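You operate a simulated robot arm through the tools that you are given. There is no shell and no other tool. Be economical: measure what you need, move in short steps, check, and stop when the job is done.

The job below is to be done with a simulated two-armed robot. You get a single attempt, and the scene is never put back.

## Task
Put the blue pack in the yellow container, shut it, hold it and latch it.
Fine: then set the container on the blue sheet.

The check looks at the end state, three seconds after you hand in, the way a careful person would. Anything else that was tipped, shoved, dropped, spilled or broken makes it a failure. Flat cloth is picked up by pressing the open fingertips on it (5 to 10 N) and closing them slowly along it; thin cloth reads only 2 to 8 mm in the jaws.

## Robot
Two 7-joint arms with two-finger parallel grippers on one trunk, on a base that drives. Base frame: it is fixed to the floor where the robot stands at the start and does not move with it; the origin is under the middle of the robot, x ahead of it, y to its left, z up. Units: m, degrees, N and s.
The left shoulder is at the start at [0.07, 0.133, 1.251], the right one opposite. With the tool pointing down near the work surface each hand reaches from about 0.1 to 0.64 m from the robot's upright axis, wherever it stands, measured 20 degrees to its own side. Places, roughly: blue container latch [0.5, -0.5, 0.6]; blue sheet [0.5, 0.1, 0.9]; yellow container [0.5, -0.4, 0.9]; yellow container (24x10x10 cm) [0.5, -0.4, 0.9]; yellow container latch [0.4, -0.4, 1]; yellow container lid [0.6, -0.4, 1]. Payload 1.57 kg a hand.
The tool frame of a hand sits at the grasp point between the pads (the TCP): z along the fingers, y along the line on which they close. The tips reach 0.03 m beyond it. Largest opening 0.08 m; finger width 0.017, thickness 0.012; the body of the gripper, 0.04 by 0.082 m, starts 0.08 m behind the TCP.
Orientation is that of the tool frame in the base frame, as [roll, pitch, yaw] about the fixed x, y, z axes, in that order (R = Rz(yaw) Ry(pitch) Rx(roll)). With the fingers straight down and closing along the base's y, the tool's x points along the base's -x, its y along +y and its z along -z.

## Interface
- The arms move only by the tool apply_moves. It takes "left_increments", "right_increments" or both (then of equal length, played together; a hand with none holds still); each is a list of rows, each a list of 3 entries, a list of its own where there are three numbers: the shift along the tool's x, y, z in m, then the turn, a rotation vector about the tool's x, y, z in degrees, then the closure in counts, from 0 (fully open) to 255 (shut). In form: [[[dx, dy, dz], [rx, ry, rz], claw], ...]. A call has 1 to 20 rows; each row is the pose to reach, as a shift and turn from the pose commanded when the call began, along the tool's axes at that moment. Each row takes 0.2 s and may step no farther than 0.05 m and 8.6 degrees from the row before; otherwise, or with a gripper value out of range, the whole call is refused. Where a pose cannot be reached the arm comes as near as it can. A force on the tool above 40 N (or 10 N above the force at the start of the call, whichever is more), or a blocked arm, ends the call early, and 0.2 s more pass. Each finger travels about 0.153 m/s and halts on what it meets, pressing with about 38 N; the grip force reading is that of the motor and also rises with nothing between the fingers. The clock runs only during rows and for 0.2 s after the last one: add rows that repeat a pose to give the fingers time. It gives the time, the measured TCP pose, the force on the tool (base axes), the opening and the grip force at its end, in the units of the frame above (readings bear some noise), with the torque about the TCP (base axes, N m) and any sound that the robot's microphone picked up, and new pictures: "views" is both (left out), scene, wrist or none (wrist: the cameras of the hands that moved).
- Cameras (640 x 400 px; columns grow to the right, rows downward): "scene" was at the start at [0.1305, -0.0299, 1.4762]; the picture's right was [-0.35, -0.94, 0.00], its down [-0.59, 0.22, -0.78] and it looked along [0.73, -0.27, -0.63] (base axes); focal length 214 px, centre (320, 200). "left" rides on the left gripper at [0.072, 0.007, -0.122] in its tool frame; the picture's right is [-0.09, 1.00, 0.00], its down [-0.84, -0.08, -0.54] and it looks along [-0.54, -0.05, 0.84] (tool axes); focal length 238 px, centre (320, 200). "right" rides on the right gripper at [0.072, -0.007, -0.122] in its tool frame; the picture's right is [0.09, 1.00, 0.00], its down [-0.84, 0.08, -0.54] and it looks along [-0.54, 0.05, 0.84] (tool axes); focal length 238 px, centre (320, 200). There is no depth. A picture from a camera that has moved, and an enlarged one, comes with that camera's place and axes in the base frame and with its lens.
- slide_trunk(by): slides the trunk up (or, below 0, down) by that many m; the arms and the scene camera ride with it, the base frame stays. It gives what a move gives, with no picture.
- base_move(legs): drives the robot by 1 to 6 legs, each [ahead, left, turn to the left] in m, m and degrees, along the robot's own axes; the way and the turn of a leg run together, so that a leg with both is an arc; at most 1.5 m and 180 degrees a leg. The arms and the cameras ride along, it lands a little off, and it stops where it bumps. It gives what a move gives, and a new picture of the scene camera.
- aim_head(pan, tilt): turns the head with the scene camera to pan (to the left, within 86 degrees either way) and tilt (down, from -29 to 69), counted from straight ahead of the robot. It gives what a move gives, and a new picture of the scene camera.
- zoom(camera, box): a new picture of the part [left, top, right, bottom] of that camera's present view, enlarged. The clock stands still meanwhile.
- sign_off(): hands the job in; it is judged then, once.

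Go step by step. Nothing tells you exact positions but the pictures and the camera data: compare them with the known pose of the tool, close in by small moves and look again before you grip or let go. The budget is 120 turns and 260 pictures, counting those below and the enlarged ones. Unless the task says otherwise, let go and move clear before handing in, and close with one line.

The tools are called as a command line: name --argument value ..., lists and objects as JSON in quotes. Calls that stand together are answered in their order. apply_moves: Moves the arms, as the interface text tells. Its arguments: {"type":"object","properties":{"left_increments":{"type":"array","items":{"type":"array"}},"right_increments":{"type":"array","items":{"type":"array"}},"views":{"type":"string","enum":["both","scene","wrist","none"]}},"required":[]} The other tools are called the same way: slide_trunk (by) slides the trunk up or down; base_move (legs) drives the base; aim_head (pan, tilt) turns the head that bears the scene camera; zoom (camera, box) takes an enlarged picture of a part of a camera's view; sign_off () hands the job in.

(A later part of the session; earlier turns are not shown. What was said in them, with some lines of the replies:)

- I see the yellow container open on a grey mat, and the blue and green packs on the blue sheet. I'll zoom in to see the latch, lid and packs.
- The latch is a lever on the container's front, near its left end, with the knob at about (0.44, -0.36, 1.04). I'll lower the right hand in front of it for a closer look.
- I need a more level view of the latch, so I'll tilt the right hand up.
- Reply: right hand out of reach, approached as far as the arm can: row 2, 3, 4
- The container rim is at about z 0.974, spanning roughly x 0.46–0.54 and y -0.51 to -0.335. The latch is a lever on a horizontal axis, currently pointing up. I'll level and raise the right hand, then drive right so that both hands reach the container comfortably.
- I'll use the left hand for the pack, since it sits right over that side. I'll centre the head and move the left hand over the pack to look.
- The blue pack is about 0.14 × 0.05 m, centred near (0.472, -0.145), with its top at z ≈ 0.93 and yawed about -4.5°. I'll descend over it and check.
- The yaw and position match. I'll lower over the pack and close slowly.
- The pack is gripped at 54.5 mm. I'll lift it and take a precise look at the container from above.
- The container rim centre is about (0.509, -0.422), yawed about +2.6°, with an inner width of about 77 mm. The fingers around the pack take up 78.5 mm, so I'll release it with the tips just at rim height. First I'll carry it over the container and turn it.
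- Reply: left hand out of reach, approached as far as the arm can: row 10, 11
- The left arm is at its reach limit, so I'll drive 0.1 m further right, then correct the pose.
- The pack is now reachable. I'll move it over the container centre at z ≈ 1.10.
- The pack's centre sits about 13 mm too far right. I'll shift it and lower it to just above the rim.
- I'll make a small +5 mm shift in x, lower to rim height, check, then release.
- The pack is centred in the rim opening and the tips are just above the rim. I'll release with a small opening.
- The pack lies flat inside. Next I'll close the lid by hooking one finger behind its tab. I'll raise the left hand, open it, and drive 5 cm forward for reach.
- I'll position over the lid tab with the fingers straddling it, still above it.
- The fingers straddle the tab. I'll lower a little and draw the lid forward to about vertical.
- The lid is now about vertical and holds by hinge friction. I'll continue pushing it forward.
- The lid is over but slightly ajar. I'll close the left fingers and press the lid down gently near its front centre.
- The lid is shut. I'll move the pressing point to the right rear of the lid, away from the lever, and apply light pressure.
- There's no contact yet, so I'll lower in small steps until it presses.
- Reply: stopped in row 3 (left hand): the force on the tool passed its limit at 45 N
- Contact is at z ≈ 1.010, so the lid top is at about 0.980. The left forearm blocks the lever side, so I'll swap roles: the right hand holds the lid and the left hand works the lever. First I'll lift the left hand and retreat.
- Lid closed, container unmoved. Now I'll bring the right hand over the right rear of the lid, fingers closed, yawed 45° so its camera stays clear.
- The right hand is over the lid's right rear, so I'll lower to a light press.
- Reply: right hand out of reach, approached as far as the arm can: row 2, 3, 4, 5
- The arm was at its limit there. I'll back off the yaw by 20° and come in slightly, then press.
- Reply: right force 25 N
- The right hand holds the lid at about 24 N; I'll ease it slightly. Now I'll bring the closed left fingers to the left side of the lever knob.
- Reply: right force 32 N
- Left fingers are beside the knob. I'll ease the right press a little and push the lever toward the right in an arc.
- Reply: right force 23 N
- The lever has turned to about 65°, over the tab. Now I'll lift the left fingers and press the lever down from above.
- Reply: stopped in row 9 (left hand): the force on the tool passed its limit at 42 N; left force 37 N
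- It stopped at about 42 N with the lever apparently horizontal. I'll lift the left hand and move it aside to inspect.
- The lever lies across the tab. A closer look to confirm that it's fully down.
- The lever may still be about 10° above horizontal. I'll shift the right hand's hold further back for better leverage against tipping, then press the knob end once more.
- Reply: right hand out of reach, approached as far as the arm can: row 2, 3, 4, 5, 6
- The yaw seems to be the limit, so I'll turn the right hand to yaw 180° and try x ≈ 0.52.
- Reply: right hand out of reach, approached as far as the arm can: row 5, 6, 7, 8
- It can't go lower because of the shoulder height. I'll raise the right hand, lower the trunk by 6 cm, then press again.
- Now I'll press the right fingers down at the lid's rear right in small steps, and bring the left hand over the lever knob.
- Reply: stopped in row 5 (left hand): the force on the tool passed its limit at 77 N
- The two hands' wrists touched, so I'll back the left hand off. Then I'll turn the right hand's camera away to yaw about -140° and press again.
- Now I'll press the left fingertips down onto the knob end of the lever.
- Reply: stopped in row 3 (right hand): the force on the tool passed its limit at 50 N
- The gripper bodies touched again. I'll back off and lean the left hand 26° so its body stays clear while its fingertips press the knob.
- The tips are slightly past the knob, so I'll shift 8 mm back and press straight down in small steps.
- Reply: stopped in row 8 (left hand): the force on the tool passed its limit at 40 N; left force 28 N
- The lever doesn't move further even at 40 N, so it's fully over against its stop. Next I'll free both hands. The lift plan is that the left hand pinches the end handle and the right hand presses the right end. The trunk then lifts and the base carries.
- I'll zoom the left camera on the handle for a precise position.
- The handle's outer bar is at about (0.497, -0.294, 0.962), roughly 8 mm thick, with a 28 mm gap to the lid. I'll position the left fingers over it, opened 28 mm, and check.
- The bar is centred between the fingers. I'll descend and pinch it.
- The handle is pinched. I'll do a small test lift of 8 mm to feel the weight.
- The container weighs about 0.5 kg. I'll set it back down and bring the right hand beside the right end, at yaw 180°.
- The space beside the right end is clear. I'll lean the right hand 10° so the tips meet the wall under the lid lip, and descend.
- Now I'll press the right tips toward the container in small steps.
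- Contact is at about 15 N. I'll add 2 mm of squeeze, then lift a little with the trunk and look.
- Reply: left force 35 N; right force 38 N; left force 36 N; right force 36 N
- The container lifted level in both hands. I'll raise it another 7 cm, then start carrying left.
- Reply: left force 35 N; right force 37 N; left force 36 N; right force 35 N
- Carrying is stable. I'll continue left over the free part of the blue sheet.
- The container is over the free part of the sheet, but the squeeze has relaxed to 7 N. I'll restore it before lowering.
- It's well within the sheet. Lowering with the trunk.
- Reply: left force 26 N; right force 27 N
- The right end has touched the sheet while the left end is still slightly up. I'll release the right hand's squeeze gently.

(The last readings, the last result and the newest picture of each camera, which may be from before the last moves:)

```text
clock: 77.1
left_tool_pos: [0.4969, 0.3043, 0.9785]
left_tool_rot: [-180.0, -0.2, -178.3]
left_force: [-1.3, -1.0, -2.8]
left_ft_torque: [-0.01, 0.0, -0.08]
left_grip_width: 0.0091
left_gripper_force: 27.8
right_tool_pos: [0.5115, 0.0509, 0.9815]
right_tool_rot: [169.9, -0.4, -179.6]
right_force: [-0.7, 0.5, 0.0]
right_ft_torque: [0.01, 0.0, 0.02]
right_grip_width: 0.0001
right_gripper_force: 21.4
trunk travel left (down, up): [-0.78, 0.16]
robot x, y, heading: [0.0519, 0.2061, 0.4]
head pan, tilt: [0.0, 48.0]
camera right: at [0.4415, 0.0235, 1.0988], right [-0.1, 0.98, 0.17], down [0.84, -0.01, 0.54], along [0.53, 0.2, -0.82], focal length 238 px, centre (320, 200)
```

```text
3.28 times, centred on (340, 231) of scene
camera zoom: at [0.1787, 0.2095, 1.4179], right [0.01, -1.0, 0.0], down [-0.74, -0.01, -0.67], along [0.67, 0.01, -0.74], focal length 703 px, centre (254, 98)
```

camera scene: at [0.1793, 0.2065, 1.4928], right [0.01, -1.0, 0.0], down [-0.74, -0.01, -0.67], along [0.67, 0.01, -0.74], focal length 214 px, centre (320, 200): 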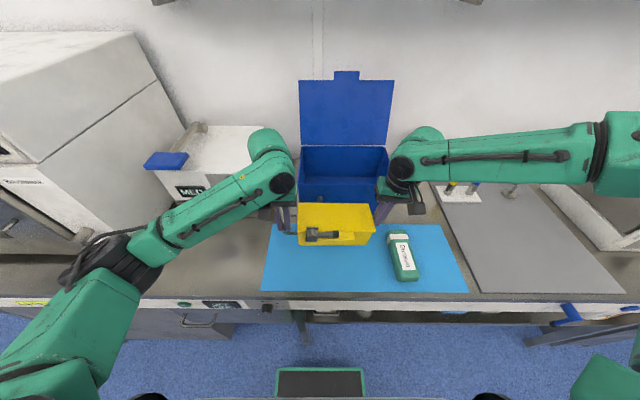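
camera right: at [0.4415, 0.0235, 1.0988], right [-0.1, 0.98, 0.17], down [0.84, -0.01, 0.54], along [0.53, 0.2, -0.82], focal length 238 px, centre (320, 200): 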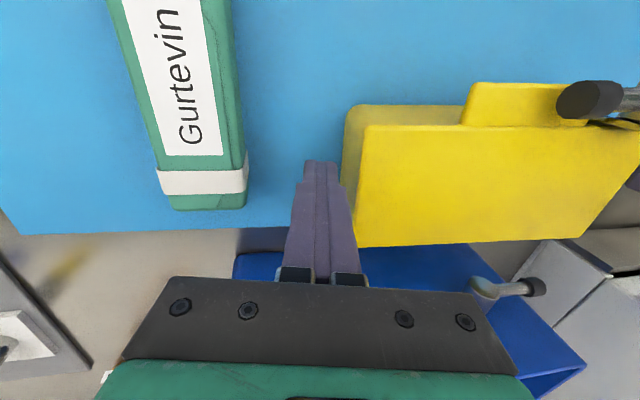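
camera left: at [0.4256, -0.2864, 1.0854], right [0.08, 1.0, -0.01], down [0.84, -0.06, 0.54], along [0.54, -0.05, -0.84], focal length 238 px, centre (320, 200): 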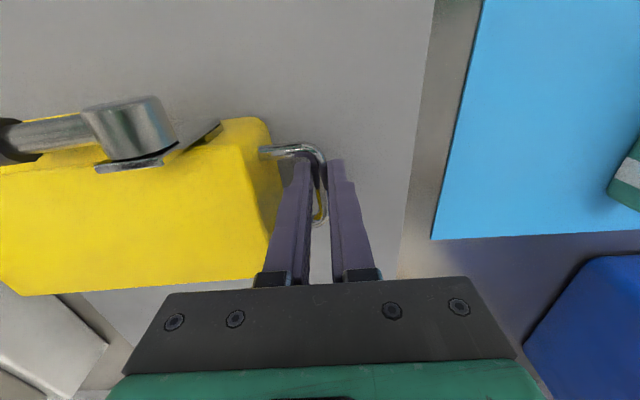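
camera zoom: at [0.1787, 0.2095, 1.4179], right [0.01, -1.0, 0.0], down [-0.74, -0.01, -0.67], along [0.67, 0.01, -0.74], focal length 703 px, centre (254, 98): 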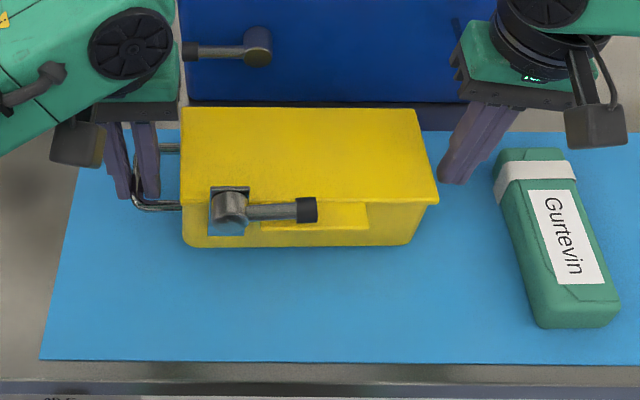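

Right is free. I'll raise the right hand and lower the left end until the container is seated.

apply_moves --left_increments '[[[0, 0, 0.003], [0, 0, 0], 255], [[0, 0, 0.006], [0, 0, 0], 255], [[0, 0, 0.009], [0, 0, 0], 255], [[0, 0, 0.012], [0, 0, 0], 255], [[0, 0, 0.014], [0, 0, 0], 255], [[0, 0, 0.014], [0, 0, 0], 255]]' --right_increments '[[[0, 0, -0.02], [0, 0, 0], 255], [[0, 0.004, -0.05], [0, 0, 0], 255], [[0, 0.01, -0.09], [0, 0, 0], 255], [[0, 0.01, -0.13], [0, 0, 0], 255], [[0, 0.01, -0.16], [0, 0, 0], 255], [[0, 0.01, -0.16], [0, 0, 0], 255]]' --views "wrist"

zoom --camera "scene" --box '[250, 170, 430, 292]'

```text
clock: 78.5
left_tool_pos: [0.4973, 0.3051, 0.964]
left_tool_rot: [179.9, -0.2, -178.3]
left_force: [0.2, 0.2, -1.5]
left_ft_torque: [0.04, -0.15, 0.0]
left_grip_width: 0.0095
left_gripper_force: 27.8
right_tool_pos: [0.5141, 0.0326, 1.1382]
right_tool_rot: [170.0, -0.5, -179.6]
right_force: [0.3, 0.1, 0.5]
right_ft_torque: [0.01, 0.01, 0.03]
right_grip_width: 0.0
right_gripper_force: 21.6
trunk travel left (down, up): [-0.78, 0.16]
robot x, y, heading: [0.0518, 0.2108, 0.5]
head pan, tilt: [0.0, 48.0]
camera right: at [0.4427, 0.0069, 1.2581], right [-0.1, 0.98, 0.17], down [0.84, -0.01, 0.54], along [0.53, 0.2, -0.82], focal length 238 px, centre (320, 200)
camera left: at [0.4241, 0.3084, 1.0867], right [0.06, 1.0, 0.0], down [0.84, -0.05, 0.54], along [0.54, -0.03, -0.84], focal length 238 px, centre (320, 200)
```

right: 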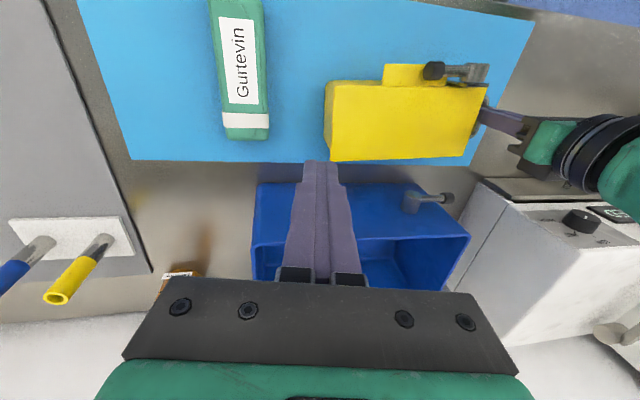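
left: 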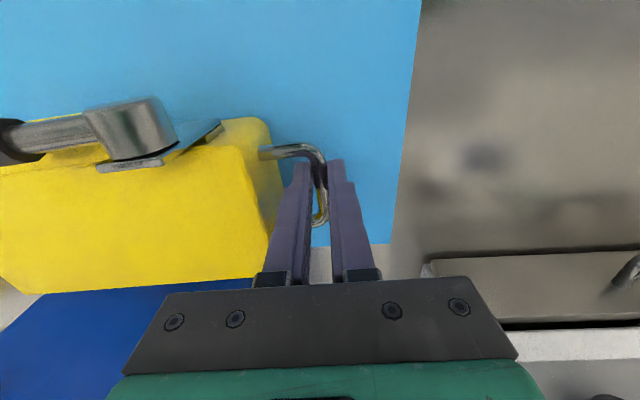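

```text
3.28 times, centred on (340, 231) of scene
camera zoom: at [0.1787, 0.2101, 1.4179], right [0.01, -1.0, 0.0], down [-0.74, -0.01, -0.67], along [0.67, 0.01, -0.74], focal length 703 px, centre (254, 98)
```

zoom: 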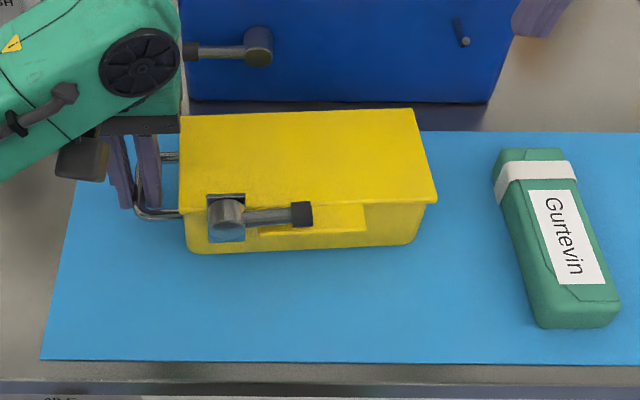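

Nearly seated. I'll lower 3 mm more, then open the left fingers slightly and rise clear.

apply_moves --left_increments '[[[0, 0, 0.0015], [0, 0, 0], 255], [[0, 0, 0.003], [0, 0, 0], 255], [[0, 0, 0.003], [0, 0, 0], 220], [[0, 0, 0.003], [0, 0, 0], 190], [[0, 0, 0.003], [0, 0, 0], 170], [[0, 0, 0.003], [0, 0, 0], 170]]' --views "wrist"

```text
clock: 79.9
left_tool_pos: [0.4973, 0.3048, 0.9612]
left_tool_rot: [179.9, -0.2, -178.3]
left_force: [0.4, -0.6, 0.1]
left_ft_torque: [0.0, -0.04, -0.01]
left_grip_width: 0.0268
left_gripper_force: 0.1
right_tool_pos: [0.5122, 0.0336, 1.1376]
right_tool_rot: [170.0, -0.4, -179.7]
right_force: [0.5, 0.6, -0.1]
right_ft_torque: [0.01, -0.01, 0.01]
right_grip_width: 0.0
right_gripper_force: 21.0
trunk travel left (down, up): [-0.78, 0.16]
robot x, y, heading: [0.0517, 0.2066, 0.8]
head pan, tilt: [0.0, 48.0]
camera left: at [0.4241, 0.3082, 1.0836], right [0.06, 1.0, 0.0], down [0.84, -0.05, 0.54], along [0.54, -0.03, -0.84], focal length 238 px, centre (320, 200)
```

left: 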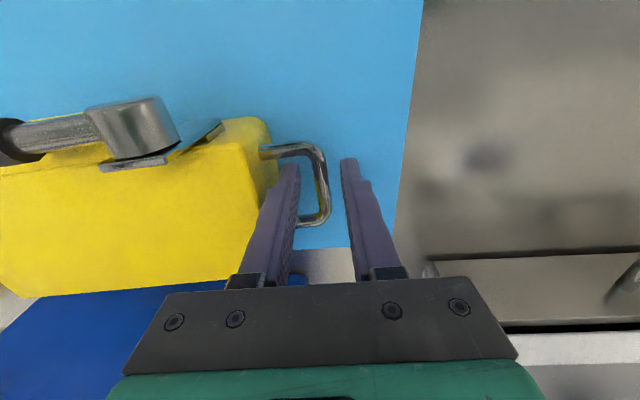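

Released. I'll raise the left hand straight up and look at the whole scene.

apply_moves --left_increments '[[[0, 0, -0.03], [0, 0, 0], 170], [[0, 0, -0.07], [0, 0, 0], 170], [[0, 0, -0.11], [0, 0, 0], 170], [[0.02, 0.02, -0.15], [0, 0, 0], 170], [[0.05, 0.05, -0.17], [0, 0, 0], 170]]' --views "both"

zoom --camera "scene" --box '[250, 170, 430, 292]'

zoom --camera "right" --box '[250, 20, 560, 200]'

```text
clock: 81.1
left_tool_pos: [0.4422, 0.354, 1.1322]
left_tool_rot: [-179.9, -0.1, -178.3]
left_force: [-0.8, 0.5, 0.2]
left_ft_torque: [-0.03, -0.04, -0.04]
left_grip_width: 0.0267
left_gripper_force: 0.1
right_tool_pos: [0.5101, 0.0359, 1.1403]
right_tool_rot: [170.1, -0.4, -179.5]
right_force: [-0.5, -0.2, 0.1]
right_ft_torque: [-0.06, -0.03, 0.0]
right_grip_width: 0.0
right_gripper_force: 21.5
trunk travel left (down, up): [-0.78, 0.16]
robot x, y, heading: [0.051, 0.2071, 0.4]
head pan, tilt: [0.0, 48.0]
camera scene: at [0.1756, 0.2122, 1.4182], right [0.01, -1.0, 0.0], down [-0.74, -0.01, -0.67], along [0.67, 0.01, -0.74], focal length 214 px, centre (320, 200)
camera left: at [0.3689, 0.3571, 1.2537], right [0.06, 1.0, 0.0], down [0.84, -0.05, 0.54], along [0.54, -0.03, -0.84], focal length 238 px, centre (320, 200)
```

scene: 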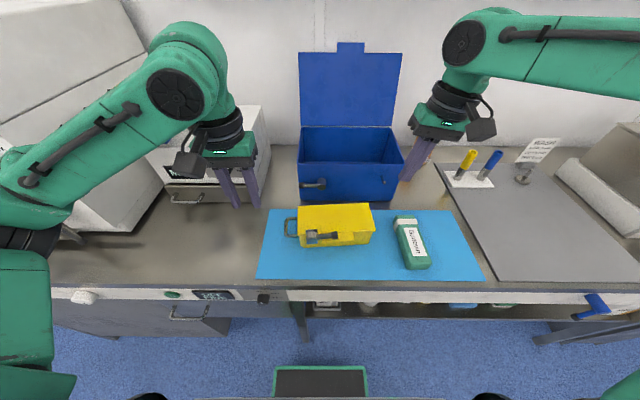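
left: 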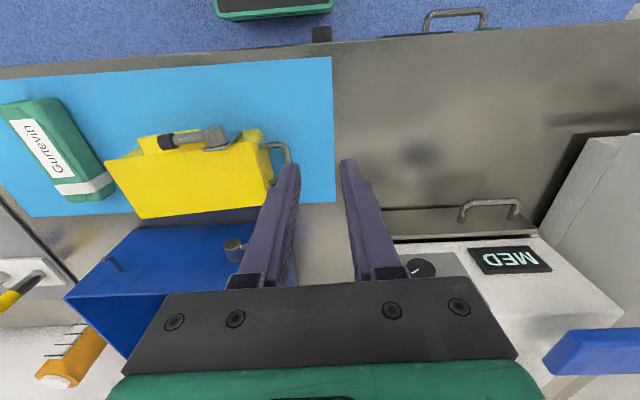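

```text
3.28 times, centred on (340, 231) of scene
camera zoom: at [0.1756, 0.2122, 1.4182], right [0.01, -1.0, 0.0], down [-0.74, -0.01, -0.67], along [0.67, 0.01, -0.74], focal length 703 px, centre (254, 98)
```

zoom: 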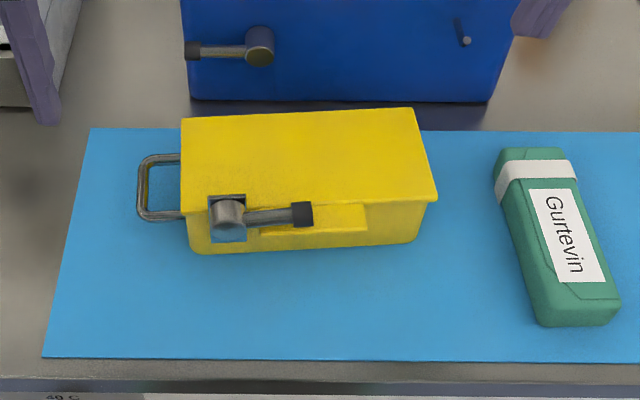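

```text
2.06 times, centred on (405, 110) of right
camera zoom: at [0.4399, 0.0089, 1.2589], right [-0.1, 0.98, 0.17], down [0.84, -0.01, 0.54], along [0.53, 0.2, -0.82], focal length 492 px, centre (144, 386)
```

zoom: 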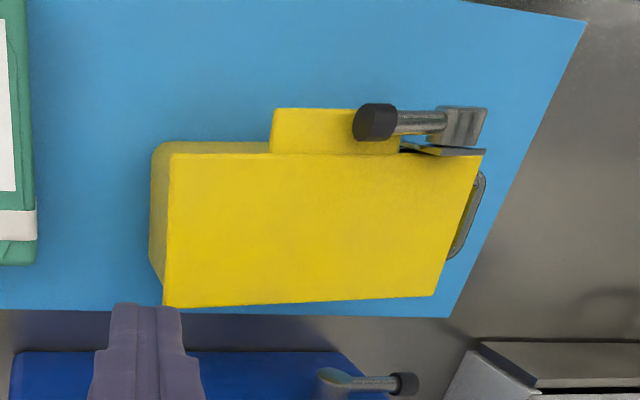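

The container sits closed on the blue sheet with its lever down across the tab. The green pack is upright and everything else looks undisturbed, and both hands are clear, so I'm handing in.

sign_off

```text
The job is handed in.
```

The blue pack is in the yellow container, its lid is shut and the latch lever is turned over the tab to its stop. The container now sits on the blue sheet, with both hands clear. I heard no click from the latch, so I judged it latched because the lever wouldn't move further at about 40 N. The pack fell a few centimetres into the container because the fingers wouldn't fit inside with it.
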